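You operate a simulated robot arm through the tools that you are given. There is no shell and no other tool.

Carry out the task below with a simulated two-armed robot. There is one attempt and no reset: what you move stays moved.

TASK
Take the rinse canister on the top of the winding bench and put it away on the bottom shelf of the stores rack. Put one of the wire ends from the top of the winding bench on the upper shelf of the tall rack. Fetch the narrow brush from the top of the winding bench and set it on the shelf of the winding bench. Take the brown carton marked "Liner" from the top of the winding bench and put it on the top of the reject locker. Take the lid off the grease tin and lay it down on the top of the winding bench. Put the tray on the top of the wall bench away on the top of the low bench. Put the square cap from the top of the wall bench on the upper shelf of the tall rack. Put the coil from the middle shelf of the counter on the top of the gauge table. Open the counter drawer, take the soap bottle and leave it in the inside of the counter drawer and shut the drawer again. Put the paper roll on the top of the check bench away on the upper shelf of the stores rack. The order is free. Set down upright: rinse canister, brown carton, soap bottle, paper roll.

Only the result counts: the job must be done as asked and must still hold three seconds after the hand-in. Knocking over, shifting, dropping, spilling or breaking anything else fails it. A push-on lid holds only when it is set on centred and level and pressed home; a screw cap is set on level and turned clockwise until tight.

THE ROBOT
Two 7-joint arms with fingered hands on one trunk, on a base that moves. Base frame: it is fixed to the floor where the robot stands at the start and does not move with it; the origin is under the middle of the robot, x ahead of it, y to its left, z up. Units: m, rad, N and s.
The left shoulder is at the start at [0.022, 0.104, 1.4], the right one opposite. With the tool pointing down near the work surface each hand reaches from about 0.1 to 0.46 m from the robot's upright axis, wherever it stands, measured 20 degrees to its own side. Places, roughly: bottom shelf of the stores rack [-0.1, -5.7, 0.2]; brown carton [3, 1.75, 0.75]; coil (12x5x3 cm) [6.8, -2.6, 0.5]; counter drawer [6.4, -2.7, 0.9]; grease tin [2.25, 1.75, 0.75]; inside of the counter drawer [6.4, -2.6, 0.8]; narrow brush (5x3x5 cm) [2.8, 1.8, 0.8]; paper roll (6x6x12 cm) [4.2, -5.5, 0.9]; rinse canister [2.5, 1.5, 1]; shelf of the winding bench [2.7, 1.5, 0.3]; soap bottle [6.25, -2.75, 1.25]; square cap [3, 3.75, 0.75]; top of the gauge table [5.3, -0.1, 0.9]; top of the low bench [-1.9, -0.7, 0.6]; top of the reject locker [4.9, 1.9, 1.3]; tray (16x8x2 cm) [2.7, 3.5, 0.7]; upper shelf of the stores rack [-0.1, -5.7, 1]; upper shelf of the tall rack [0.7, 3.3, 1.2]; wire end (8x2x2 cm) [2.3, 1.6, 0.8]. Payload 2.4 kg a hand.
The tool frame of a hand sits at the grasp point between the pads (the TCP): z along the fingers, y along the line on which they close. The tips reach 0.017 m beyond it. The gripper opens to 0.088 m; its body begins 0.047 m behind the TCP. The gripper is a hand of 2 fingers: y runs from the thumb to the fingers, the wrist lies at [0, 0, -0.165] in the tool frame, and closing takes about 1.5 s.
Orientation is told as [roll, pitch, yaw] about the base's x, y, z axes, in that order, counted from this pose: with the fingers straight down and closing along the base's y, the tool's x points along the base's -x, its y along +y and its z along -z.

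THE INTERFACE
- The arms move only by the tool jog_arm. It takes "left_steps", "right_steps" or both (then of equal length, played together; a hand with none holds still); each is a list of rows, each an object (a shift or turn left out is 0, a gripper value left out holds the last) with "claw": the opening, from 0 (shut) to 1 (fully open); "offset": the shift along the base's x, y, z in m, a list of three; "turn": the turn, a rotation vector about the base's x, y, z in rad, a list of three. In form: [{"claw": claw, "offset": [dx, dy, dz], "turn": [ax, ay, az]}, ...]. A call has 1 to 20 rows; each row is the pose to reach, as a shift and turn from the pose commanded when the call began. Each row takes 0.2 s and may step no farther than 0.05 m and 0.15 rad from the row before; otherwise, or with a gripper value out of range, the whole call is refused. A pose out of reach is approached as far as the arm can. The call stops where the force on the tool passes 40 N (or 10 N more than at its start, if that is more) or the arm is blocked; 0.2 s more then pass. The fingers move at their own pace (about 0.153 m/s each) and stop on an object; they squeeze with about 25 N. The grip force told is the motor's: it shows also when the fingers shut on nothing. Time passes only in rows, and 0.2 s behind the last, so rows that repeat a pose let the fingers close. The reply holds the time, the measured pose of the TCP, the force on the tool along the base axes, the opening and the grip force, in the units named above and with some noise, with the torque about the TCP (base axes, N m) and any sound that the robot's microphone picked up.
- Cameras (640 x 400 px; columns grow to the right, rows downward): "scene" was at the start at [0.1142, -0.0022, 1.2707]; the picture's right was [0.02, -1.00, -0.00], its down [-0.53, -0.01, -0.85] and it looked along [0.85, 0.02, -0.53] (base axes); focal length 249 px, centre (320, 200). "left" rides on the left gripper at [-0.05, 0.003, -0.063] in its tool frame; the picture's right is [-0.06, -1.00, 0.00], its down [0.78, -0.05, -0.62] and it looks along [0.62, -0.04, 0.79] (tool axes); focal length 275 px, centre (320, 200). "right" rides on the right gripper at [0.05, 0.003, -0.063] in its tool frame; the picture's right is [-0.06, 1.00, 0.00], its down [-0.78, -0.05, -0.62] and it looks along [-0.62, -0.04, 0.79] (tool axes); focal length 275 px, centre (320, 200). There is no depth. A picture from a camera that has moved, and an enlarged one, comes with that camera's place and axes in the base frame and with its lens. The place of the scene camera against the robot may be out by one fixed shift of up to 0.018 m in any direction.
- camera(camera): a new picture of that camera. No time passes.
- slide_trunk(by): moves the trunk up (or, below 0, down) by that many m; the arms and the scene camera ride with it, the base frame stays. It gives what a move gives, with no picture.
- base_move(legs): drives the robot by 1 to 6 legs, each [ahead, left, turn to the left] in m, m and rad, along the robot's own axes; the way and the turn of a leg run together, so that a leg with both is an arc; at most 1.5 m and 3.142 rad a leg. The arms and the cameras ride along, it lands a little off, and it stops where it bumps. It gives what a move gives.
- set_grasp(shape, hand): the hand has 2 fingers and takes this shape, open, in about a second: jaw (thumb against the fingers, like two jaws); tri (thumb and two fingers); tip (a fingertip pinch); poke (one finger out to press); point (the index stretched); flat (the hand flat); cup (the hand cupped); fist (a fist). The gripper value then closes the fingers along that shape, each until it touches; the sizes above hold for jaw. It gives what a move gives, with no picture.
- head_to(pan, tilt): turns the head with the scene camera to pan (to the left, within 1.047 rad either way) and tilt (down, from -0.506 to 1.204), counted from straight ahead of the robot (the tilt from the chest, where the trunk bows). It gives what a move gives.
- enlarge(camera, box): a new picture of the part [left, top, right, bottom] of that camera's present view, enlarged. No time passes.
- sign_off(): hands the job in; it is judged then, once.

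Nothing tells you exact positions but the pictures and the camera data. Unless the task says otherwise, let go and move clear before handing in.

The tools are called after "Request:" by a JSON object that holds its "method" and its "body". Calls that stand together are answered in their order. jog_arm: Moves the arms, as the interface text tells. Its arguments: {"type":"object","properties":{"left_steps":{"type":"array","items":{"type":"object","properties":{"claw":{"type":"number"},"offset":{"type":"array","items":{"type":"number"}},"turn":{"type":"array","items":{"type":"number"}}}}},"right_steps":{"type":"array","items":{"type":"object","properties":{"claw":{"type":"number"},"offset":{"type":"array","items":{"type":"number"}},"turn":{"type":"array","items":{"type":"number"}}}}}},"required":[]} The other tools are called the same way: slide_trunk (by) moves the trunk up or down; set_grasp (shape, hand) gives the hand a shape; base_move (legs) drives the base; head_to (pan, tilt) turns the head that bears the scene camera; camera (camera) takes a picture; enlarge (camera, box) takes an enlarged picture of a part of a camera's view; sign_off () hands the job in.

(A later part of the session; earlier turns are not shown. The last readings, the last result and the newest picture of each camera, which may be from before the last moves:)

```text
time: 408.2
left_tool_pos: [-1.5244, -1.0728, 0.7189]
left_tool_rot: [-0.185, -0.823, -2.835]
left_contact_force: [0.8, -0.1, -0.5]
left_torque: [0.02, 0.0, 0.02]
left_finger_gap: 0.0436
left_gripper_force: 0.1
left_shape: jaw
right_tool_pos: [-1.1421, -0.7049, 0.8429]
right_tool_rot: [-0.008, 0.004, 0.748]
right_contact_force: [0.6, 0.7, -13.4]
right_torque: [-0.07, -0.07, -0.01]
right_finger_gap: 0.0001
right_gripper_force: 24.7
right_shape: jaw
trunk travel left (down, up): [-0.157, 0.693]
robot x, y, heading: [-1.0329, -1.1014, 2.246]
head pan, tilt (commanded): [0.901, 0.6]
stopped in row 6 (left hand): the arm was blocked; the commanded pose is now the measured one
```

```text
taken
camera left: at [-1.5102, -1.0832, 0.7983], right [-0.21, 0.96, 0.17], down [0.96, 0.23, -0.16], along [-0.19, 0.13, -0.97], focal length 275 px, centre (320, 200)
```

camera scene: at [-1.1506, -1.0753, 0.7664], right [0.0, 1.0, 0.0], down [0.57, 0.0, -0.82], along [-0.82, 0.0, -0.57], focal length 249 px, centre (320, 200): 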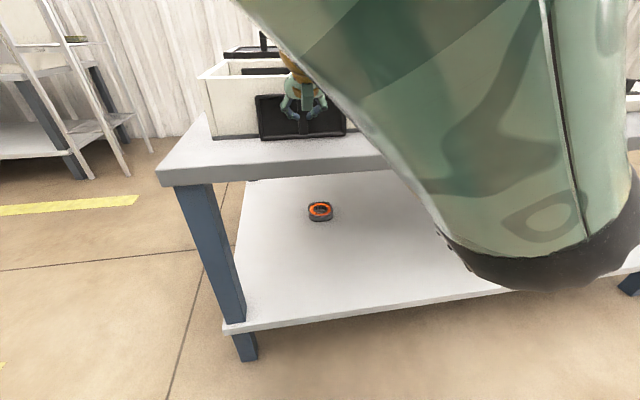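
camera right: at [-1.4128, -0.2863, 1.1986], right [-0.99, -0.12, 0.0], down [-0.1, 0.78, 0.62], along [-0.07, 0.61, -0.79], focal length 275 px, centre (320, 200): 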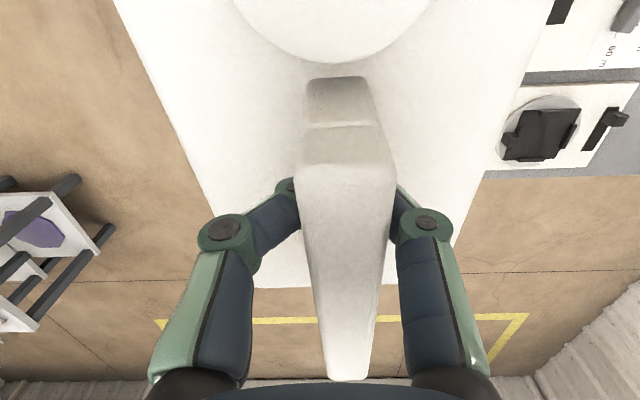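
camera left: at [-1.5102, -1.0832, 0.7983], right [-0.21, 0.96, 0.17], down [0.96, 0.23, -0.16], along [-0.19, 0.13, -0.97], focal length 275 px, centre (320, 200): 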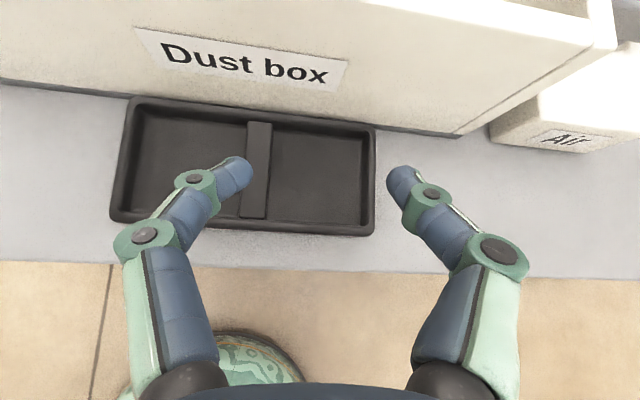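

The tray rests flat in the free strip. I'll raise the trunk, move away from the bench and turn toward the stores rack.

Request:
{"method": "slide_trunk", "body": {"by": 0.25}}

Request:
{"method": "base_move", "body": {"legs": [[-0.3, -0.35, 0], [0, 0, 1.25], [0, 0, 1.22]]}}

Request:
{"method": "head_to", "body": {"pan": 0.1, "tilt": 0.25}}

Request:
{"method": "camera", "body": {"camera": "scene"}}

```text
time: 410.8
left_tool_pos: [-1.533, -1.0817, 0.9793]
left_tool_rot: [-0.173, -0.863, -2.83]
left_contact_force: [0.4, -0.6, 0.3]
left_torque: [0.0, 0.01, -0.03]
left_finger_gap: 0.0435
left_gripper_force: 0.1
left_shape: jaw
right_tool_pos: [-1.1422, -0.7044, 1.0921]
right_tool_rot: [-0.004, 0.003, 0.746]
right_contact_force: [-0.3, 0.5, -13.7]
right_torque: [-0.06, -0.04, -0.02]
right_finger_gap: 0.0002
right_gripper_force: 25.1
right_shape: jaw
trunk travel left (down, up): [-0.407, 0.443]
robot x, y, heading: [-1.0368, -1.1035, 2.246]
head pan, tilt (commanded): [0.901, 0.6]
```

```text
time: 419.8
left_tool_pos: [-0.1883, -1.4288, 0.9784]
left_tool_rot: [-0.172, -0.861, -0.34]
left_contact_force: [0.1, -0.3, 0.1]
left_torque: [0.01, 0.0, 0.01]
left_finger_gap: 0.0437
left_gripper_force: 0.0
left_shape: jaw
right_tool_pos: [-0.7277, -1.4917, 1.0927]
right_tool_rot: [-0.004, 0.003, -3.045]
right_contact_force: [0.6, 0.1, -14.1]
right_torque: [0.11, -0.02, 0.02]
right_finger_gap: 0.0001
right_gripper_force: 25.2
right_shape: jaw
trunk travel left (down, up): [-0.407, 0.443]
robot x, y, heading: [-0.5705, -1.109, -1.547]
head pan, tilt (commanded): [0.901, 0.6]
```

```text
time: 420.9
left_tool_pos: [-0.1854, -1.4287, 0.9817]
left_tool_rot: [-0.171, -0.87, -0.337]
left_contact_force: [0.1, -0.6, 1.0]
left_torque: [-0.01, -0.02, -0.03]
left_finger_gap: 0.0436
left_gripper_force: 0.0
left_shape: jaw
right_tool_pos: [-0.7279, -1.4919, 1.0926]
right_tool_rot: [-0.005, 0.005, -3.045]
right_contact_force: [-1.2, -0.1, -13.8]
right_torque: [0.08, 0.03, -0.03]
right_finger_gap: 0.0
right_gripper_force: 25.2
right_shape: jaw
trunk travel left (down, up): [-0.407, 0.443]
robot x, y, heading: [-0.5698, -1.108, -1.543]
head pan, tilt (commanded): [0.099, 0.25]
```

```text
taken
camera scene: at [-0.4926, -1.1821, 1.0457], right [-0.41, -0.91, 0.0], down [-0.5, 0.22, -0.84], along [0.76, -0.34, -0.55], focal length 249 px, centre (320, 200)
```

scene: 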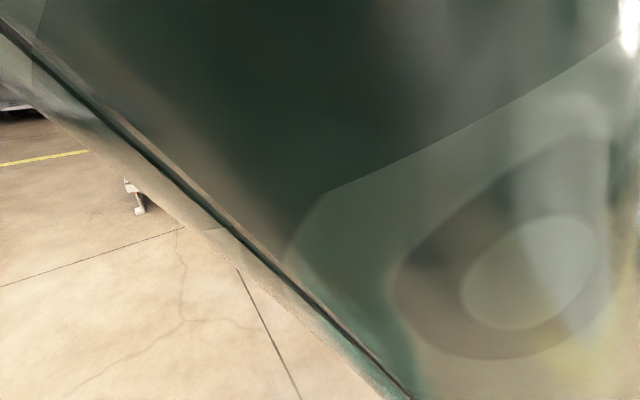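

The left arm blocks the head. I'll turn the left hand back to a natural pose first.

Request:
{"method": "jog_arm", "body": {"left_steps": [{"offset": [0, -0.01, 0.0], "turn": [0, 0, -0.14]}, {"offset": [-0.01, -0.02, 0.0], "turn": [0, 0, -0.28]}, {"offset": [-0.02, -0.03, 0.0], "turn": [0, 0, -0.42]}, {"offset": [-0.03, -0.04, 0.0], "turn": [0, 0, -0.56]}, {"offset": [-0.04, -0.05, 0.0], "turn": [0, 0, -0.7]}, {"offset": [-0.05, -0.06, 0.0], "turn": [0, 0, -0.84]}, {"offset": [-0.06, -0.07, 0.0], "turn": [0, 0, -0.98]}, {"offset": [-0.07, -0.08, 0.0], "turn": [0, 0, -1.12]}, {"offset": [-0.08, -0.08, 0.0], "turn": [0, 0, -1.2]}]}}

Request:
{"method": "head_to", "body": {"pan": -0.1, "tilt": 0.25}}

Request:
{"method": "camera", "body": {"camera": "scene"}}

```text
time: 422.9
left_tool_pos: [-0.2677, -1.5079, 0.9783]
left_tool_rot: [-0.171, -0.861, -1.543]
left_contact_force: [0.0, -0.4, -0.3]
left_torque: [0.02, -0.01, 0.0]
left_finger_gap: 0.0436
left_gripper_force: 0.1
left_shape: jaw
right_tool_pos: [-0.7275, -1.492, 1.0923]
right_tool_rot: [-0.006, 0.004, -3.046]
right_contact_force: [1.0, 0.1, -12.3]
right_torque: [0.07, -0.01, -0.02]
right_finger_gap: 0.0
right_gripper_force: 25.0
right_shape: jaw
trunk travel left (down, up): [-0.407, 0.443]
robot x, y, heading: [-0.5731, -1.1117, -1.546]
head pan, tilt (commanded): [0.099, 0.25]
```

```text
time: 423.6
left_tool_pos: [-0.2666, -1.5086, 0.978]
left_tool_rot: [-0.17, -0.86, -1.538]
left_contact_force: [-0.6, 0.6, -0.8]
left_torque: [0.01, 0.01, 0.02]
left_finger_gap: 0.0433
left_gripper_force: 0.1
left_shape: jaw
right_tool_pos: [-0.7274, -1.4929, 1.092]
right_tool_rot: [-0.005, 0.003, -3.045]
right_contact_force: [0.3, 0.4, -14.3]
right_torque: [0.06, 0.01, -0.01]
right_finger_gap: 0.0001
right_gripper_force: 24.9
right_shape: jaw
trunk travel left (down, up): [-0.407, 0.443]
robot x, y, heading: [-0.5756, -1.1078, -1.543]
head pan, tilt (commanded): [-0.099, 0.25]
```

```text
taken
camera scene: at [-0.4995, -1.1998, 1.057], right [-0.59, -0.81, 0.0], down [-0.35, 0.26, -0.9], along [0.73, -0.53, -0.44], focal length 249 px, centre (320, 200)
```

scene: 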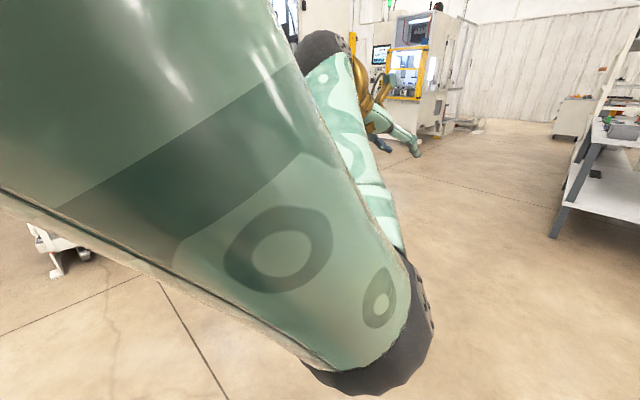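

The head is caught behind the left upper arm. I'll lower and extend the left hand outward to free it.

Request:
{"method": "jog_arm", "body": {"left_steps": [{"offset": [0.02, -0.02, -0.04]}, {"offset": [0.04, -0.04, -0.08]}, {"offset": [0.06, -0.06, -0.11]}, {"offset": [0.08, -0.08, -0.14]}]}}

Request:
{"method": "head_to", "body": {"pan": -0.2, "tilt": 0.25}}

Request:
{"method": "camera", "body": {"camera": "scene"}}

```text
time: 424.6
left_tool_pos: [-0.188, -1.5872, 0.8382]
left_tool_rot: [-0.17, -0.859, -1.538]
left_contact_force: [-0.6, 1.0, 0.2]
left_torque: [0.01, 0.0, -0.01]
left_finger_gap: 0.0435
left_gripper_force: 0.0
left_shape: jaw
right_tool_pos: [-0.7273, -1.492, 1.0911]
right_tool_rot: [-0.006, 0.004, -3.046]
right_contact_force: [1.2, 0.2, -13.4]
right_torque: [0.04, -0.02, -0.02]
right_finger_gap: 0.0
right_gripper_force: 25.4
right_shape: jaw
trunk travel left (down, up): [-0.407, 0.443]
robot x, y, heading: [-0.5683, -1.109, -1.544]
head pan, tilt (commanded): [-0.099, 0.25]
```

```text
time: 425.3
left_tool_pos: [-0.1875, -1.5876, 0.8389]
left_tool_rot: [-0.171, -0.861, -1.539]
left_contact_force: [0.6, 0.5, 0.8]
left_torque: [0.01, -0.02, 0.01]
left_finger_gap: 0.0438
left_gripper_force: 0.1
left_shape: jaw
right_tool_pos: [-0.7286, -1.4923, 1.0921]
right_tool_rot: [-0.005, 0.002, -3.046]
right_contact_force: [-1.0, -0.2, -13.4]
right_torque: [0.03, 0.01, 0.01]
right_finger_gap: 0.0001
right_gripper_force: 24.7
right_shape: jaw
trunk travel left (down, up): [-0.407, 0.443]
robot x, y, heading: [-0.575, -1.1104, -1.546]
head pan, tilt (commanded): [-0.201, 0.25]
```

```text
taken
camera scene: at [-0.59, -1.2377, 1.0759], right [-0.98, 0.17, 0.0], down [0.04, 0.24, -0.97], along [-0.17, -0.95, -0.25], focal length 249 px, centre (320, 200)
```

scene: 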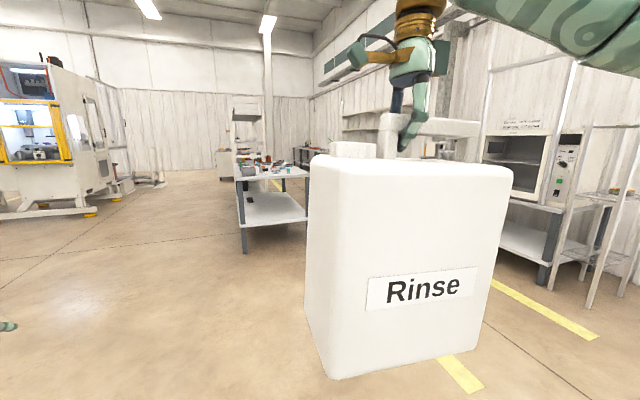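

The head is free. The way toward the stores rack leads past a bench on the right side; I'll drive along x≈0.5 toward -y.

Request:
{"method": "base_move", "body": {"legs": [[0.5, 1.05, 0], [1.4, 0, 0], [0.6, 0, 0]]}}

Request:
{"method": "head_to", "body": {"pan": 0.0, "tilt": 0.25}}

Request:
{"method": "camera", "body": {"camera": "scene"}}

```text
time: 440.7
left_tool_pos: [0.9537, -4.0314, 0.8387]
left_tool_rot: [-0.173, -0.861, -1.516]
left_contact_force: [-0.5, 0.2, 0.3]
left_torque: [-0.01, 0.01, -0.03]
left_finger_gap: 0.0435
left_gripper_force: 0.1
left_shape: jaw
right_tool_pos: [0.4119, -3.9482, 1.0919]
right_tool_rot: [-0.004, 0.003, -3.022]
right_contact_force: [-0.6, 0.7, -13.8]
right_torque: [0.07, 0.01, 0.0]
right_finger_gap: 0.0001
right_gripper_force: 25.0
right_shape: jaw
trunk travel left (down, up): [-0.407, 0.443]
robot x, y, heading: [0.5582, -3.5649, -1.523]
head pan, tilt (commanded): [-0.201, 0.25]
```

```text
time: 441.4
left_tool_pos: [0.9527, -4.0313, 0.8383]
left_tool_rot: [-0.173, -0.862, -1.517]
left_contact_force: [-0.6, -0.5, 0.1]
left_torque: [-0.02, 0.01, -0.01]
left_finger_gap: 0.0434
left_gripper_force: 0.0
left_shape: jaw
right_tool_pos: [0.4112, -3.948, 1.0911]
right_tool_rot: [-0.007, 0.003, -3.022]
right_contact_force: [0.3, 0.0, -13.4]
right_torque: [-0.01, -0.03, -0.02]
right_finger_gap: 0.0
right_gripper_force: 25.4
right_shape: jaw
trunk travel left (down, up): [-0.407, 0.443]
robot x, y, heading: [0.5582, -3.565, -1.525]
head pan, tilt (commanded): [0.0, 0.25]
```

```text
taken
camera scene: at [0.5622, -3.6911, 1.0759], right [-1.0, -0.05, 0.0], down [-0.01, 0.25, -0.97], along [0.05, -0.97, -0.25], focal length 249 px, centre (320, 200)
```

scene: 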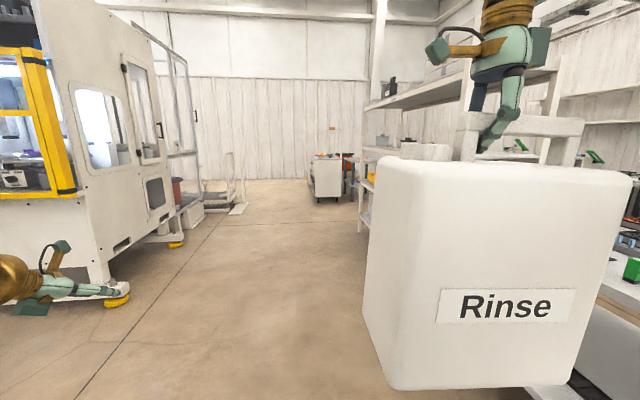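

The stores rack is on the right ahead, its front facing +x. I'll drive to its front and turn to face it.

Request:
{"method": "base_move", "body": {"legs": [[1.0, 0.18, 0], [1.0, 0.12, 0], [0, 0, -1.617]]}}

Request:
{"method": "head_to", "body": {"pan": 0.1, "tilt": 0.3}}

Request:
{"method": "camera", "body": {"camera": "scene"}}

```text
time: 455.5
left_tool_pos: [0.4803, -5.9367, 0.8392]
left_tool_rot: [-0.174, -0.861, -3.125]
left_contact_force: [0.6, 0.1, -0.6]
left_torque: [0.01, 0.05, -0.01]
left_finger_gap: 0.0436
left_gripper_force: 0.1
left_shape: jaw
right_tool_pos: [0.5833, -5.3996, 1.0919]
right_tool_rot: [-0.004, 0.004, 1.652]
right_contact_force: [-0.9, 0.2, -14.4]
right_torque: [-0.01, 0.02, 0.0]
right_finger_gap: 0.0
right_gripper_force: 24.9
right_shape: jaw
trunk travel left (down, up): [-0.407, 0.443]
robot x, y, heading: [0.9665, -5.5569, -3.128]
head pan, tilt (commanded): [0.0, 0.25]
```

```text
time: 456.2
left_tool_pos: [0.4816, -5.9382, 0.8394]
left_tool_rot: [-0.172, -0.861, -3.125]
left_contact_force: [-1.2, -0.4, 0.4]
left_torque: [0.0, -0.01, -0.02]
left_finger_gap: 0.0434
left_gripper_force: 0.0
left_shape: jaw
right_tool_pos: [0.5856, -5.3994, 1.0929]
right_tool_rot: [-0.006, 0.003, 1.653]
right_contact_force: [-0.1, 0.6, -14.2]
right_torque: [-0.01, -0.02, -0.02]
right_finger_gap: 0.0001
right_gripper_force: 25.6
right_shape: jaw
trunk travel left (down, up): [-0.407, 0.443]
robot x, y, heading: [0.9611, -5.5606, -3.131]
head pan, tilt (commanded): [0.099, 0.3]
```

```text
taken
camera scene: at [0.8379, -5.5753, 1.0712], right [-0.11, 0.99, 0.0], down [0.29, 0.03, -0.96], along [-0.95, -0.1, -0.3], focal length 249 px, centre (320, 200)
```

scene: 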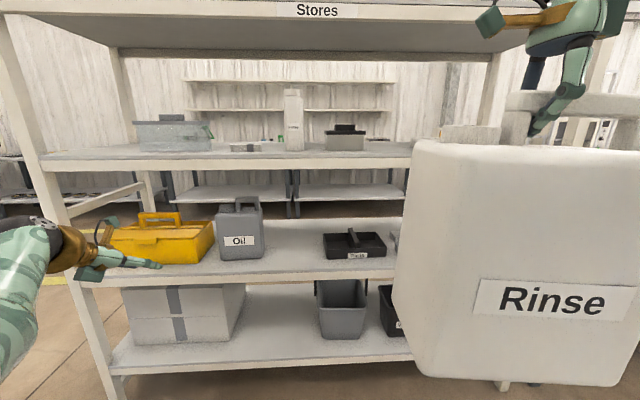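

This is the stores rack. The bottom shelf (z≈0.18) has a free gap about 0.36 m wide around y≈-5.84. To insert the canister under the next shelf I'll pitch the right hand forward (rotating around the hooked bar). First I retract the left hand.

Request:
{"method": "jog_arm", "body": {"left_steps": [{"offset": [0.03, 0.01, 0.02], "turn": [0, -0.14, 0]}, {"offset": [0.06, 0.02, 0.03], "turn": [0, -0.28, 0]}, {"offset": [0.09, 0.03, 0.04], "turn": [0, -0.42, 0]}, {"offset": [0.12, 0.04, 0.05], "turn": [0, -0.56, 0]}, {"offset": [0.15, 0.04, 0.06], "turn": [0, -0.7, 0]}, {"offset": [0.18, 0.04, 0.06], "turn": [0, -0.84, 0]}]}}

Request:
{"method": "jog_arm", "body": {"right_steps": [{"turn": [0, 0.12, 0]}, {"turn": [0, 0.24, 0]}, {"turn": [0, 0.36, 0]}, {"turn": [0, 0.48, 0]}]}}

Request:
{"method": "camera", "body": {"camera": "scene"}}

Request:
{"method": "camera", "body": {"camera": "right"}}

```text
time: 457.6
left_tool_pos: [0.6631, -5.8981, 0.8984]
left_tool_rot: [-0.161, -0.017, -3.131]
left_contact_force: [0.4, 0.1, -0.8]
left_torque: [0.03, 0.0, 0.04]
left_finger_gap: 0.0441
left_gripper_force: 0.0
left_shape: jaw
right_tool_pos: [0.5849, -5.4001, 1.0918]
right_tool_rot: [-0.006, 0.004, 1.653]
right_contact_force: [-0.2, -0.3, -13.5]
right_torque: [0.02, -0.04, 0.02]
right_finger_gap: 0.0
right_gripper_force: 25.6
right_shape: jaw
trunk travel left (down, up): [-0.407, 0.443]
robot x, y, heading: [0.9668, -5.557, -3.136]
head pan, tilt (commanded): [0.099, 0.3]
```

```text
time: 458.6
left_tool_pos: [0.6632, -5.8972, 0.8985]
left_tool_rot: [-0.16, -0.02, -3.131]
left_contact_force: [-0.6, 0.5, 0.3]
left_torque: [-0.01, 0.01, 0.0]
left_finger_gap: 0.044
left_gripper_force: 0.1
left_shape: jaw
right_tool_pos: [0.5844, -5.4004, 1.0923]
right_tool_rot: [0.474, -0.036, 1.642]
right_contact_force: [0.2, 0.2, -14.4]
right_torque: [0.0, -0.22, -0.02]
right_finger_gap: 0.0
right_gripper_force: 24.8
right_shape: jaw
trunk travel left (down, up): [-0.407, 0.443]
robot x, y, heading: [0.9621, -5.5608, -3.13]
head pan, tilt (commanded): [0.099, 0.3]
```

```text
taken
camera scene: at [0.838, -5.5753, 1.0712], right [-0.11, 0.99, 0.0], down [0.29, 0.03, -0.95], along [-0.95, -0.1, -0.3], focal length 249 px, centre (320, 200)
```

scene: 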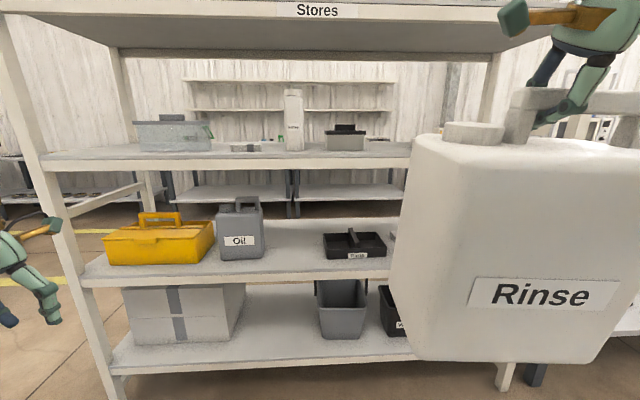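

```text
taken
camera right: at [0.6147, -5.4484, 1.1488], right [-0.89, -0.02, 0.46], down [0.27, 0.79, 0.56], along [-0.37, 0.62, -0.69], focal length 275 px, centre (320, 200)
```

right: 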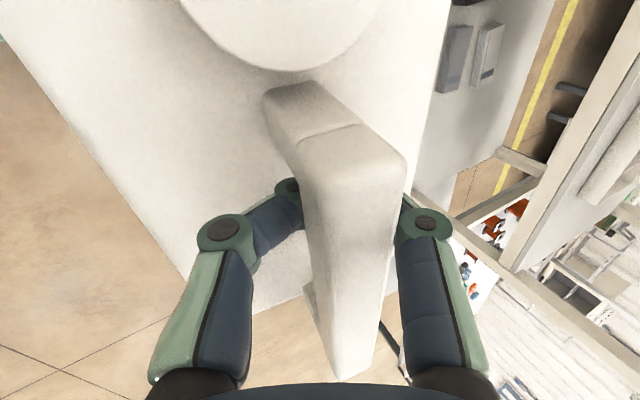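

The canister stays almost vertical while the hand pitches. I'll continue pitching to about 1.2 rad.

Request:
{"method": "jog_arm", "body": {"right_steps": [{"turn": [0, 0.12, 0]}, {"turn": [0, 0.24, 0]}, {"turn": [0, 0.36, 0]}, {"turn": [0, 0.48, 0]}, {"turn": [0, 0.6, 0]}, {"turn": [0, 0.72, 0]}]}}

Request:
{"method": "camera", "body": {"camera": "scene"}}

Request:
{"method": "camera", "body": {"camera": "right"}}

```text
time: 460.0
left_tool_pos: [0.6627, -5.8979, 0.8976]
left_tool_rot: [-0.161, -0.019, -3.13]
left_contact_force: [-1.0, -0.5, -0.6]
left_torque: [0.0, -0.01, 0.02]
left_finger_gap: 0.0437
left_gripper_force: 0.2
left_shape: jaw
right_tool_pos: [0.5594, -5.4, 1.0885]
right_tool_rot: [1.193, -0.073, 1.605]
right_contact_force: [-0.5, -0.2, -14.7]
right_torque: [-0.01, -0.11, 0.01]
right_finger_gap: 0.0001
right_gripper_force: 24.6
right_shape: jaw
right hand out of reach, approached as far as the arm can: row 4, 5, 6
trunk travel left (down, up): [-0.407, 0.443]
robot x, y, heading: [0.9663, -5.5617, -3.135]
head pan, tilt (commanded): [0.099, 0.3]
```

```text
taken
camera scene: at [0.8378, -5.5753, 1.0712], right [-0.11, 0.99, 0.0], down [0.29, 0.03, -0.95], along [-0.95, -0.1, -0.3], focal length 249 px, centre (320, 200)
```

scene: 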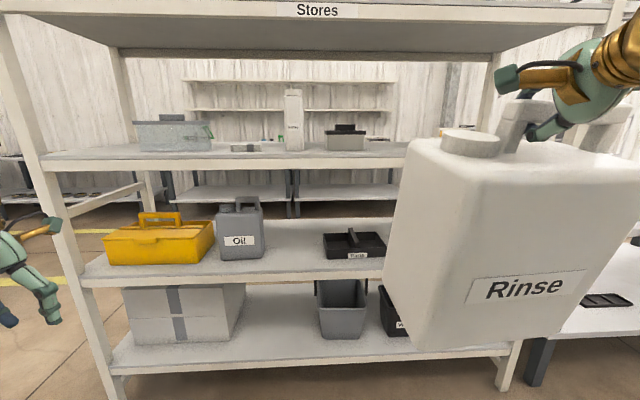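

```text
taken
camera right: at [0.6194, -5.4494, 1.1125], right [-0.37, -0.02, 0.93], down [0.57, 0.79, 0.24], along [-0.74, 0.62, -0.28], focal length 275 px, centre (320, 200)
```

right: 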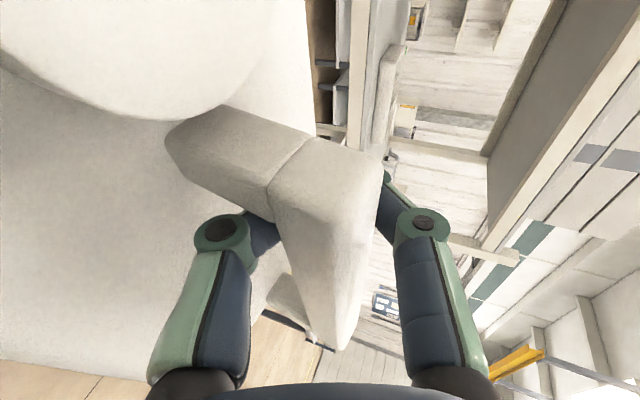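

The hand is pitched and the canister hangs steady. I'll lower the trunk and re-measure the shelf heights.

Request:
{"method": "slide_trunk", "body": {"by": -0.38}}

Request:
{"method": "head_to", "body": {"pan": 0.2, "tilt": 0.2}}

Request:
{"method": "camera", "body": {"camera": "scene"}}

```text
time: 463.7
left_tool_pos: [0.6607, -5.8974, 0.52]
left_tool_rot: [-0.161, -0.021, -3.13]
left_contact_force: [-0.2, -0.5, 0.3]
left_torque: [0.04, -0.03, -0.02]
left_finger_gap: 0.0436
left_gripper_force: 0.0
left_shape: jaw
right_tool_pos: [0.5304, -5.4017, 0.6001]
right_tool_rot: [0.896, -0.063, 1.624]
right_contact_force: [-0.3, 0.3, -13.0]
right_torque: [-0.03, 0.09, -0.03]
right_finger_gap: 0.0002
right_gripper_force: 24.8
right_shape: jaw
trunk travel left (down, up): [-0.027, 0.823]
robot x, y, heading: [0.9651, -5.5661, -3.128]
head pan, tilt (commanded): [0.099, 0.3]
```

```text
time: 464.3
left_tool_pos: [0.662, -5.8988, 0.5196]
left_tool_rot: [-0.16, -0.019, -3.131]
left_contact_force: [0.0, -0.1, 0.7]
left_torque: [0.0, 0.0, -0.01]
left_finger_gap: 0.0439
left_gripper_force: 0.0
left_shape: jaw
right_tool_pos: [0.5305, -5.4009, 0.5996]
right_tool_rot: [0.895, -0.064, 1.623]
right_contact_force: [-0.3, 0.0, -12.9]
right_torque: [-0.04, 0.08, 0.02]
right_finger_gap: 0.0003
right_gripper_force: 25.2
right_shape: jaw
trunk travel left (down, up): [-0.027, 0.823]
robot x, y, heading: [0.9642, -5.5589, -3.133]
head pan, tilt (commanded): [0.201, 0.201]
```

```text
taken
camera scene: at [0.8231, -5.5849, 0.7046], right [-0.21, 0.98, 0.0], down [0.2, 0.04, -0.98], along [-0.96, -0.2, -0.2], focal length 249 px, centre (320, 200)
```

scene: 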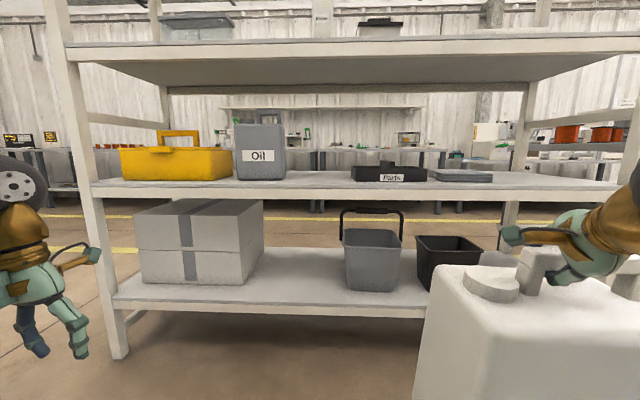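

Measured: bottom shelf top z≈0.207, underside of the next shelf ≈0.547, gap centre y≈-5.84. I'll pitch the hand further and lower it to entry height here in the open.

Request:
{"method": "jog_arm", "body": {"right_steps": [{"offset": [0, 0, -0.03], "turn": [0, 0.1, 0]}, {"offset": [0, 0, -0.06], "turn": [0, 0.2, 0]}, {"offset": [0, 0, -0.09], "turn": [0, 0.3, 0]}, {"offset": [0, 0, -0.115], "turn": [0, 0.4, 0]}]}}

Request:
{"method": "camera", "body": {"camera": "scene"}}

Request:
{"method": "camera", "body": {"camera": "right"}}

```text
time: 465.3
left_tool_pos: [0.6614, -5.897, 0.5197]
left_tool_rot: [-0.161, -0.02, -3.132]
left_contact_force: [1.1, 0.2, -1.1]
left_torque: [0.02, 0.01, 0.02]
left_finger_gap: 0.0437
left_gripper_force: 0.0
left_shape: jaw
right_tool_pos: [0.5294, -5.4015, 0.4848]
right_tool_rot: [1.294, -0.079, 1.591]
right_contact_force: [-0.5, 0.1, -13.5]
right_torque: [-0.02, 0.03, 0.02]
right_finger_gap: 0.0
right_gripper_force: 25.3
right_shape: jaw
trunk travel left (down, up): [-0.027, 0.823]
robot x, y, heading: [0.9645, -5.563, -3.134]
head pan, tilt (commanded): [0.201, 0.201]
```

```text
taken
camera scene: at [0.8231, -5.5849, 0.7046], right [-0.21, 0.98, 0.0], down [0.2, 0.04, -0.98], along [-0.96, -0.2, -0.2], focal length 249 px, centre (320, 200)
```

scene: 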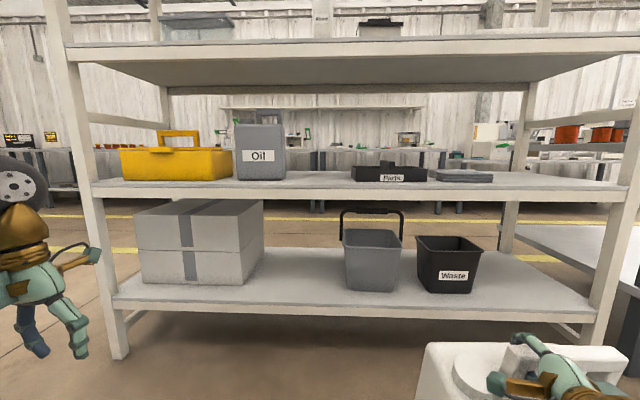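

```text
taken
camera right: at [0.591, -5.4503, 0.5016], right [-0.27, -0.02, 0.96], down [0.59, 0.78, 0.18], along [-0.76, 0.62, -0.2], focal length 275 px, centre (320, 200)
```

right: 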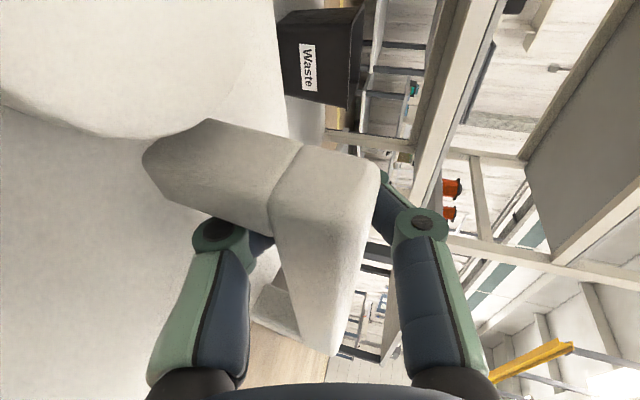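

The gap on the bottom shelf is clearly visible. I'll retract the left hand a bit more, turn to align with the rack, and line up with the gap.

Request:
{"method": "jog_arm", "body": {"left_steps": [{"offset": [0.04, 0.0, 0.03]}, {"offset": [0.08, 0.0, 0.06]}, {"offset": [0.12, 0.0, 0.09]}]}}

Request:
{"method": "base_move", "body": {"legs": [[0, 0, 0.17], [0, 0.288, 0], [0.25, 0, 0]]}}

Request:
{"method": "camera", "body": {"camera": "scene"}}

Request:
{"method": "camera", "body": {"camera": "right"}}

```text
time: 466.1
left_tool_pos: [0.7804, -5.9035, 0.6089]
left_tool_rot: [-0.163, -0.02, -3.132]
left_contact_force: [-0.6, 0.3, 0.3]
left_torque: [0.01, 0.0, 0.0]
left_finger_gap: 0.044
left_gripper_force: 0.1
left_shape: jaw
left hand out of reach, approached as far as the arm can: row 3
right_tool_pos: [0.5298, -5.4013, 0.4851]
right_tool_rot: [1.297, -0.08, 1.593]
right_contact_force: [0.6, 0.5, -12.5]
right_torque: [0.0, 0.05, -0.01]
right_finger_gap: 0.0
right_gripper_force: 24.8
right_shape: jaw
trunk travel left (down, up): [-0.027, 0.823]
robot x, y, heading: [0.9649, -5.5622, -3.134]
head pan, tilt (commanded): [0.201, 0.201]
```

```text
time: 470.3
left_tool_pos: [0.6454, -6.2645, 0.6096]
left_tool_rot: [-0.164, -0.019, -2.963]
left_contact_force: [-0.7, 0.3, 0.1]
left_torque: [0.01, 0.03, -0.01]
left_finger_gap: 0.0437
left_gripper_force: 0.1
left_shape: jaw
right_tool_pos: [0.3141, -5.8128, 0.4865]
right_tool_rot: [1.296, -0.08, 1.764]
right_contact_force: [0.1, -2.5, -14.2]
right_torque: [-0.05, 0.05, 0.0]
right_finger_gap: 0.0
right_gripper_force: 25.0
right_shape: jaw
trunk travel left (down, up): [-0.027, 0.823]
robot x, y, heading: [0.7676, -5.8956, -2.966]
head pan, tilt (commanded): [0.201, 0.201]
```

```text
taken
camera scene: at [0.6337, -5.9427, 0.7047], right [-0.37, 0.93, 0.0], down [0.19, 0.07, -0.98], along [-0.91, -0.36, -0.2], focal length 249 px, centre (320, 200)
```

scene: 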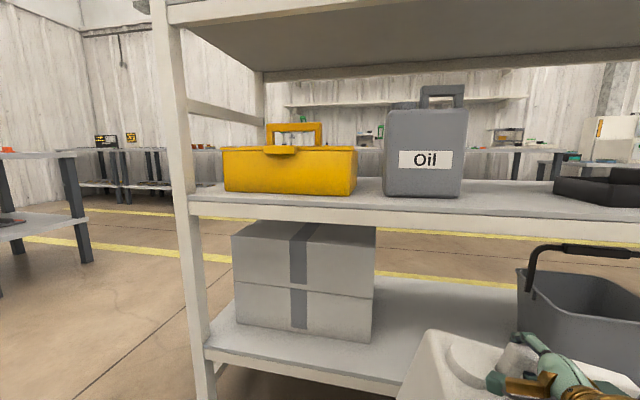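

```text
taken
camera right: at [0.3833, -5.85, 0.5023], right [-0.26, -0.07, 0.96], down [0.45, 0.87, 0.18], along [-0.85, 0.48, -0.2], focal length 275 px, centre (320, 200)
```

right: 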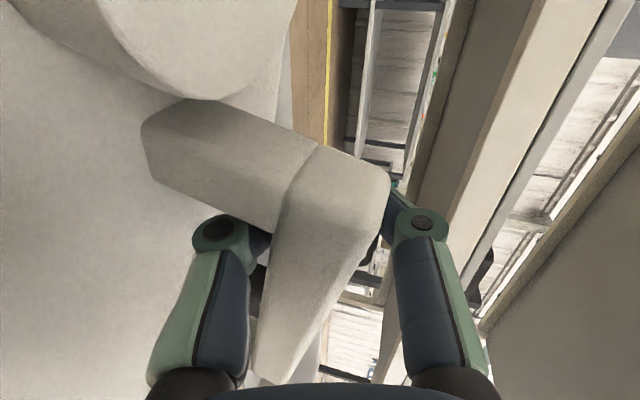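

Aligned: the canister will pass between the carton (y≈-6.02) and the bin (y≈-5.65). I'll advance carefully.

Request:
{"method": "base_move", "body": {"legs": [[0.12, 0, 0]]}}

Request:
{"method": "camera", "body": {"camera": "right"}}

Request:
{"method": "head_to", "body": {"pan": -0.1, "tilt": 0.7}}

Request:
{"method": "camera", "body": {"camera": "scene"}}

```text
time: 471.5
left_tool_pos: [0.5296, -6.2849, 0.609]
left_tool_rot: [-0.164, -0.019, -2.961]
left_contact_force: [0.1, -0.1, -0.2]
left_torque: [0.02, -0.01, 0.01]
left_finger_gap: 0.0435
left_gripper_force: 0.1
left_shape: jaw
right_tool_pos: [0.1984, -5.8334, 0.4849]
right_tool_rot: [1.295, -0.08, 1.765]
right_contact_force: [0.2, 0.4, -13.5]
right_torque: [-0.02, 0.13, 0.0]
right_finger_gap: 0.0
right_gripper_force: 25.1
right_shape: jaw
trunk travel left (down, up): [-0.027, 0.823]
robot x, y, heading: [0.6531, -5.9195, -2.958]
head pan, tilt (commanded): [0.201, 0.201]
```

```text
taken
camera right: at [0.2667, -5.8714, 0.5021], right [-0.26, -0.07, 0.96], down [0.45, 0.87, 0.18], along [-0.85, 0.48, -0.2], focal length 275 px, centre (320, 200)
```

right: 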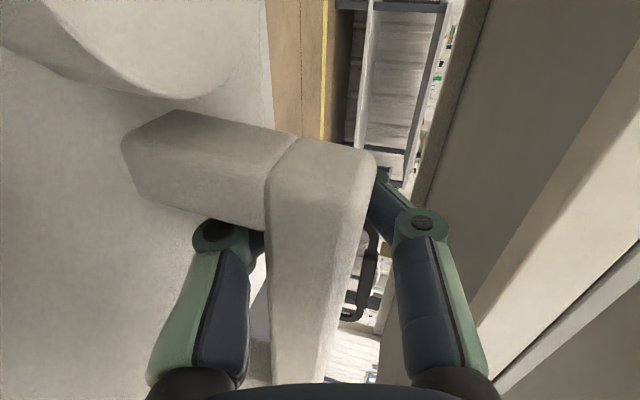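

```text
time: 472.4
left_tool_pos: [0.5292, -6.2863, 0.6106]
left_tool_rot: [-0.163, -0.019, -2.962]
left_contact_force: [-0.3, 0.4, 0.3]
left_torque: [-0.01, -0.03, -0.01]
left_finger_gap: 0.0439
left_gripper_force: 0.1
left_shape: jaw
right_tool_pos: [0.1983, -5.8342, 0.4847]
right_tool_rot: [1.293, -0.08, 1.764]
right_contact_force: [0.3, 0.5, -13.6]
right_torque: [-0.03, 0.11, -0.03]
right_finger_gap: 0.0003
right_gripper_force: 24.9
right_shape: jaw
trunk travel left (down, up): [-0.027, 0.823]
robot x, y, heading: [0.6518, -5.9177, -2.961]
head pan, tilt (commanded): [-0.099, 0.7]
```

```text
taken
camera scene: at [0.5189, -5.9362, 0.6593], right [-0.08, 1.0, 0.0], down [0.64, 0.05, -0.76], along [-0.76, -0.06, -0.64], focal length 249 px, centre (320, 200)
```

scene: 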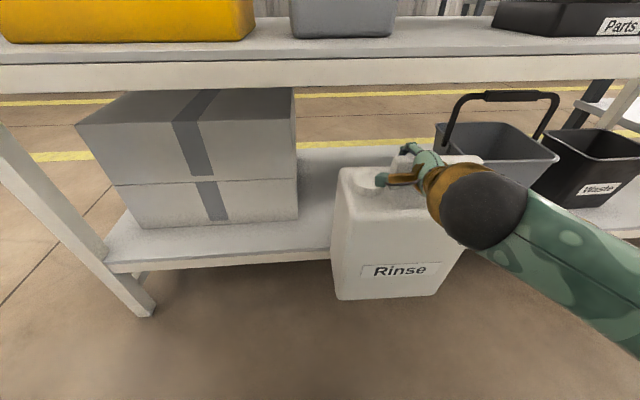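

Request:
{"method": "enlarge", "body": {"camera": "scene", "box": [300, 130, 500, 310]}}

```text
2.22 times, centred on (400, 220) of scene
camera zoom: at [0.5189, -5.9362, 0.6593], right [-0.08, 1.0, 0.0], down [0.64, 0.05, -0.76], along [-0.76, -0.06, -0.64], focal length 554 px, centre (142, 156)
```

zoom: 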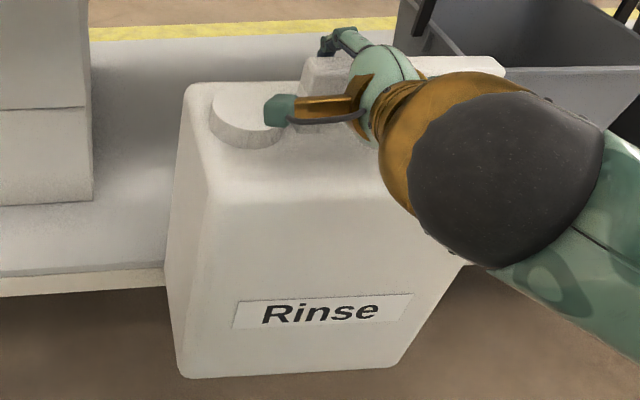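

The canister bottom is about level with the shelf while the hand's top clearance to the shelf above is small. I'll flatten the hand a little more (pitch ~1.5) and raise 1.2 cm, then recheck.

Request:
{"method": "jog_arm", "body": {"right_steps": [{"offset": [0, 0, 0.006], "turn": [-0.018, 0.1, 0]}, {"offset": [0, 0, 0.012], "turn": [-0.036, 0.2, 0]}, {"offset": [0, 0, 0.012], "turn": [-0.036, 0.2, 0]}]}}

Request:
{"method": "enlarge", "body": {"camera": "scene", "box": [280, 70, 520, 310]}}

Request:
{"method": "camera", "body": {"camera": "right"}}

```text
time: 473.2
left_tool_pos: [0.5262, -6.282, 0.6131]
left_tool_rot: [-0.154, -0.019, -2.963]
left_contact_force: [-0.5, 0.7, -0.6]
left_torque: [0.0, -0.02, 0.01]
left_finger_gap: 0.0437
left_gripper_force: 0.0
left_shape: jaw
right_tool_pos: [0.1941, -5.8228, 0.498]
right_tool_rot: [1.502, -0.117, 1.765]
right_contact_force: [-1.5, 0.5, -14.0]
right_torque: [-0.06, 0.3, 0.01]
right_finger_gap: 0.0
right_gripper_force: 24.6
right_shape: jaw
trunk travel left (down, up): [-0.027, 0.823]
robot x, y, heading: [0.6495, -5.9173, -2.963]
head pan, tilt (commanded): [-0.099, 0.7]
```

```text
1.67 times, centred on (400, 190) of scene
camera zoom: at [0.5166, -5.9317, 0.6603], right [-0.08, 1.0, -0.01], down [0.65, 0.05, -0.76], along [-0.76, -0.07, -0.65], focal length 415 px, centre (187, 217)
```

zoom: 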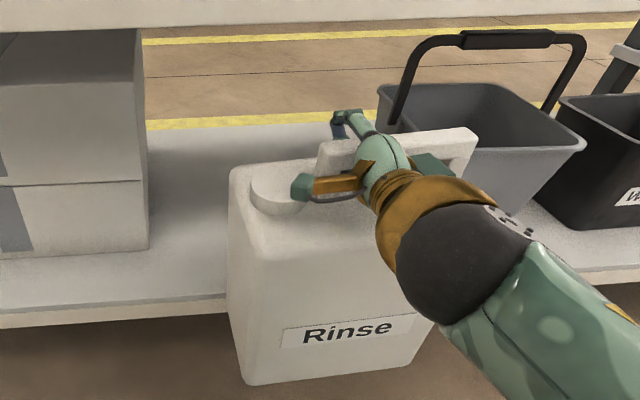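

```text
taken
camera right: at [0.2657, -5.8592, 0.5003], right [-0.06, -0.07, 1.0], down [0.46, 0.88, 0.09], along [-0.89, 0.46, -0.02], focal length 275 px, centre (320, 200)
```

right: 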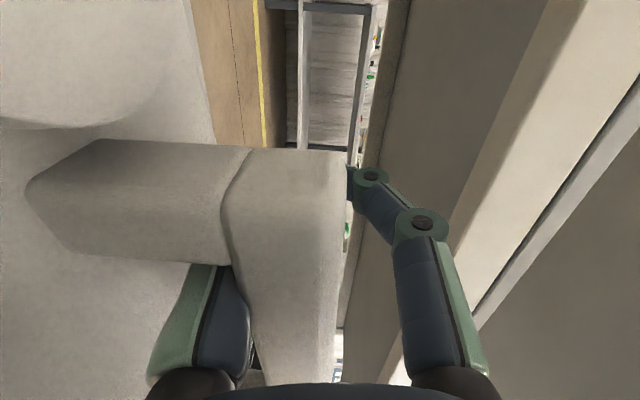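

The wrist view shows the underside of the shelf above is higher than the hand, so there is clearance. I'll slide the canister forward over the shelf with small arm steps.

Request:
{"method": "jog_arm", "body": {"right_steps": [{"offset": [-0.025, -0.0045, 0]}, {"offset": [-0.05, -0.009, 0]}, {"offset": [-0.075, -0.0135, 0]}]}}

Request:
{"method": "enlarge", "body": {"camera": "scene", "box": [280, 70, 520, 310]}}

Request:
{"method": "camera", "body": {"camera": "right"}}

```text
time: 474.0
left_tool_pos: [0.5283, -6.2805, 0.6125]
left_tool_rot: [-0.151, -0.021, -2.962]
left_contact_force: [-0.3, 0.4, -0.2]
left_torque: [0.0, -0.02, 0.01]
left_finger_gap: 0.044
left_gripper_force: 0.1
left_shape: jaw
right_tool_pos: [0.1263, -5.8388, 0.4954]
right_tool_rot: [1.495, -0.095, 1.755]
right_contact_force: [2.9, 0.8, -13.3]
right_torque: [-0.1, 0.25, -0.03]
right_finger_gap: 0.0
right_gripper_force: 25.1
right_shape: jaw
trunk travel left (down, up): [-0.027, 0.823]
robot x, y, heading: [0.651, -5.9186, -2.958]
head pan, tilt (commanded): [-0.099, 0.7]
```

```text
1.67 times, centred on (400, 190) of scene
camera zoom: at [0.5197, -5.9312, 0.6592], right [-0.08, 1.0, -0.01], down [0.64, 0.04, -0.77], along [-0.76, -0.07, -0.64], focal length 415 px, centre (187, 217)
```

zoom: 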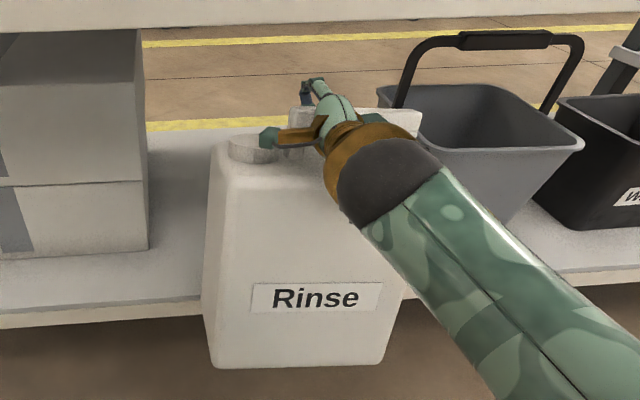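

```text
taken
camera right: at [0.1965, -5.8769, 0.4992], right [-0.07, -0.05, 1.0], down [0.47, 0.88, 0.07], along [-0.88, 0.47, -0.04], focal length 275 px, centre (320, 200)
```

right: 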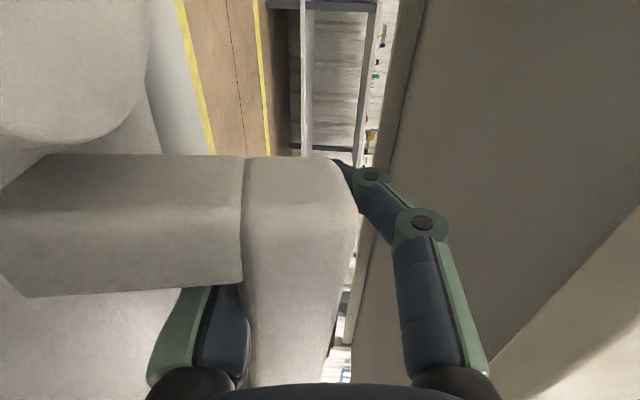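

A light contact force shows the canister's lower edge is touching the shelf front. I'll back off 5 cm, raise ~2.5 cm, and check.

Request:
{"method": "jog_arm", "body": {"right_steps": [{"offset": [0.03, 0.0054, 0.0]}, {"offset": [0.055, 0.01, 0.01]}, {"offset": [0.055, 0.01, 0.025]}, {"offset": [0.055, 0.01, 0.028]}]}}

Request:
{"method": "enlarge", "body": {"camera": "scene", "box": [280, 70, 520, 310]}}

Request:
{"method": "camera", "body": {"camera": "right"}}

```text
time: 475.0
left_tool_pos: [0.5243, -6.2806, 0.6114]
left_tool_rot: [-0.152, -0.01, -2.962]
left_contact_force: [0.9, 0.6, 1.2]
left_torque: [0.0, -0.02, 0.04]
left_finger_gap: 0.0437
left_gripper_force: 0.1
left_shape: jaw
right_tool_pos: [0.1689, -5.8278, 0.5245]
right_tool_rot: [1.508, -0.12, 1.764]
right_contact_force: [-0.5, -0.7, -13.2]
right_torque: [-0.16, 0.5, -0.04]
right_finger_gap: 0.0
right_gripper_force: 24.5
right_shape: jaw
trunk travel left (down, up): [-0.027, 0.823]
robot x, y, heading: [0.6553, -5.9173, -2.956]
head pan, tilt (commanded): [-0.099, 0.7]
```

```text
1.67 times, centred on (400, 190) of scene
camera zoom: at [0.5135, -5.9308, 0.658], right [-0.08, 1.0, -0.01], down [0.65, 0.04, -0.76], along [-0.76, -0.07, -0.65], focal length 415 px, centre (187, 217)
```

zoom: 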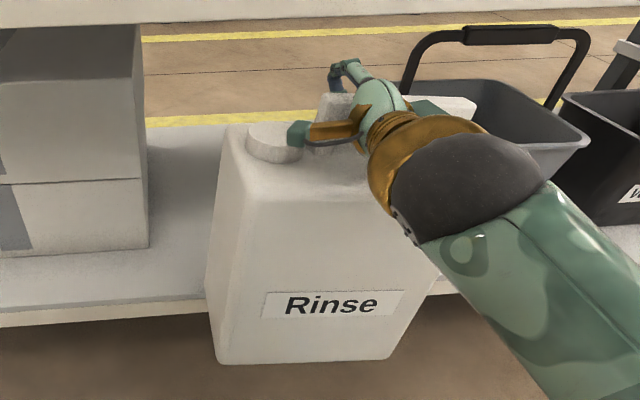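

```text
taken
camera right: at [0.2409, -5.8633, 0.5265], right [-0.05, -0.07, 1.0], down [0.46, 0.88, 0.09], along [-0.89, 0.46, -0.02], focal length 275 px, centre (320, 200)
```

right: 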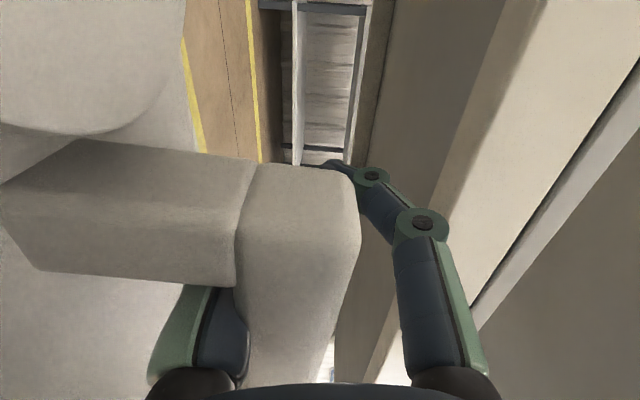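

Now the canister's bottom is clearly above the shelf (≈4–5 cm at the near edge) and the hand top stays ~2 cm below the shelf above. I'll move forward in small steps.

Request:
{"method": "jog_arm", "body": {"right_steps": [{"offset": [-0.025, -0.0045, -0.004]}, {"offset": [-0.05, -0.009, -0.006]}, {"offset": [-0.075, -0.0135, -0.006]}]}}

Request:
{"method": "enlarge", "body": {"camera": "scene", "box": [280, 70, 520, 310]}}

Request:
{"method": "camera", "body": {"camera": "right"}}

```text
time: 475.8
left_tool_pos: [0.5301, -6.2798, 0.6138]
left_tool_rot: [-0.152, -0.023, -2.962]
left_contact_force: [-0.5, -0.4, 0.2]
left_torque: [-0.02, 0.01, -0.04]
left_finger_gap: 0.0438
left_gripper_force: 0.1
left_shape: jaw
right_tool_pos: [0.1026, -5.8361, 0.5148]
right_tool_rot: [1.493, -0.108, 1.752]
right_contact_force: [1.0, -0.1, -16.0]
right_torque: [-0.11, 0.61, -0.04]
right_finger_gap: 0.0001
right_gripper_force: 24.7
right_shape: jaw
trunk travel left (down, up): [-0.027, 0.823]
robot x, y, heading: [0.6515, -5.9165, -2.961]
head pan, tilt (commanded): [-0.099, 0.7]
```

```text
1.67 times, centred on (400, 190) of scene
camera zoom: at [0.5195, -5.93, 0.6597], right [-0.08, 1.0, -0.01], down [0.64, 0.04, -0.77], along [-0.76, -0.07, -0.64], focal length 415 px, centre (187, 217)
```

zoom: 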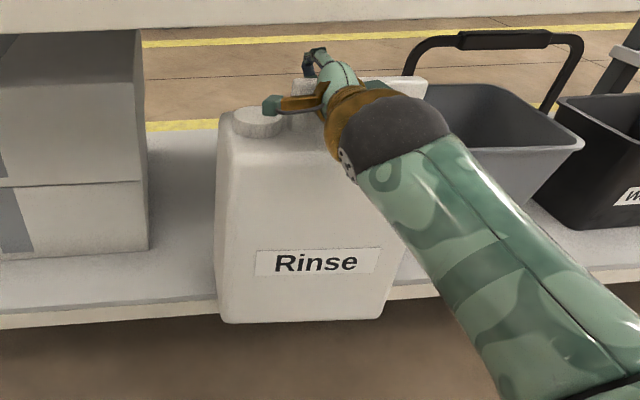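

```text
taken
camera right: at [0.1735, -5.8739, 0.518], right [-0.07, -0.06, 1.0], down [0.47, 0.88, 0.08], along [-0.88, 0.47, -0.03], focal length 275 px, centre (320, 200)
```

right: 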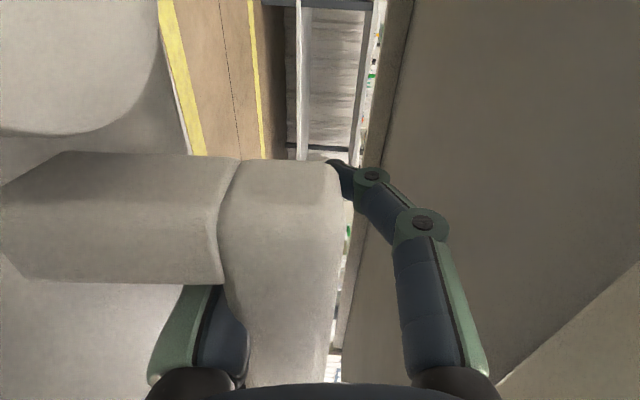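

The earlier contact left the canister tilted (bottom toward me) with friction holding it. Rotating the hand further (pitch ~1.8) should carry it back upright; I'll do that in place.

Request:
{"method": "jog_arm", "body": {"right_steps": [{"turn": [-0.018, 0.098, 0]}, {"turn": [-0.036, 0.197, 0]}, {"turn": [-0.053, 0.295, 0]}]}}

Request:
{"method": "enlarge", "body": {"camera": "scene", "box": [280, 70, 520, 310]}}

```text
time: 476.5
left_tool_pos: [0.5272, -6.2832, 0.6105]
left_tool_rot: [-0.16, -0.018, -2.961]
left_contact_force: [-0.2, 0.1, -0.1]
left_torque: [0.02, 0.0, 0.01]
left_finger_gap: 0.0438
left_gripper_force: 0.0
left_shape: jaw
right_tool_pos: [0.0932, -5.81, 0.5209]
right_tool_rot: [1.709, -0.241, 1.744]
right_contact_force: [0.8, 0.6, -14.4]
right_torque: [-0.15, 0.2, 0.0]
right_finger_gap: 0.0
right_gripper_force: 25.3
right_shape: jaw
trunk travel left (down, up): [-0.027, 0.823]
robot x, y, heading: [0.6513, -5.9182, -2.961]
head pan, tilt (commanded): [-0.099, 0.7]
stopped in row 3 (right hand): the arm was blocked; the commanded pose is now the measured one
```

```text
1.67 times, centred on (400, 190) of scene
camera zoom: at [0.5179, -5.9344, 0.659], right [-0.08, 1.0, 0.0], down [0.64, 0.05, -0.76], along [-0.76, -0.06, -0.65], focal length 415 px, centre (187, 217)
```

zoom: 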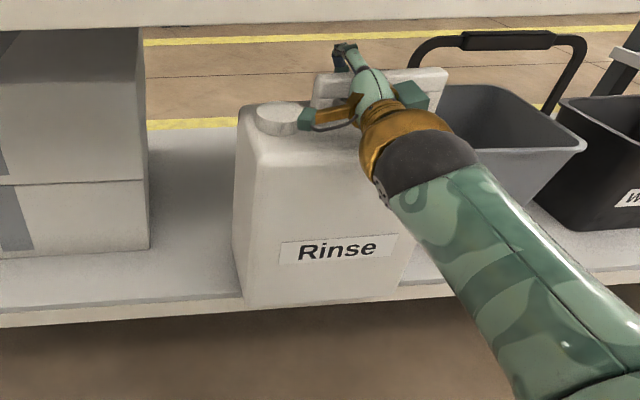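

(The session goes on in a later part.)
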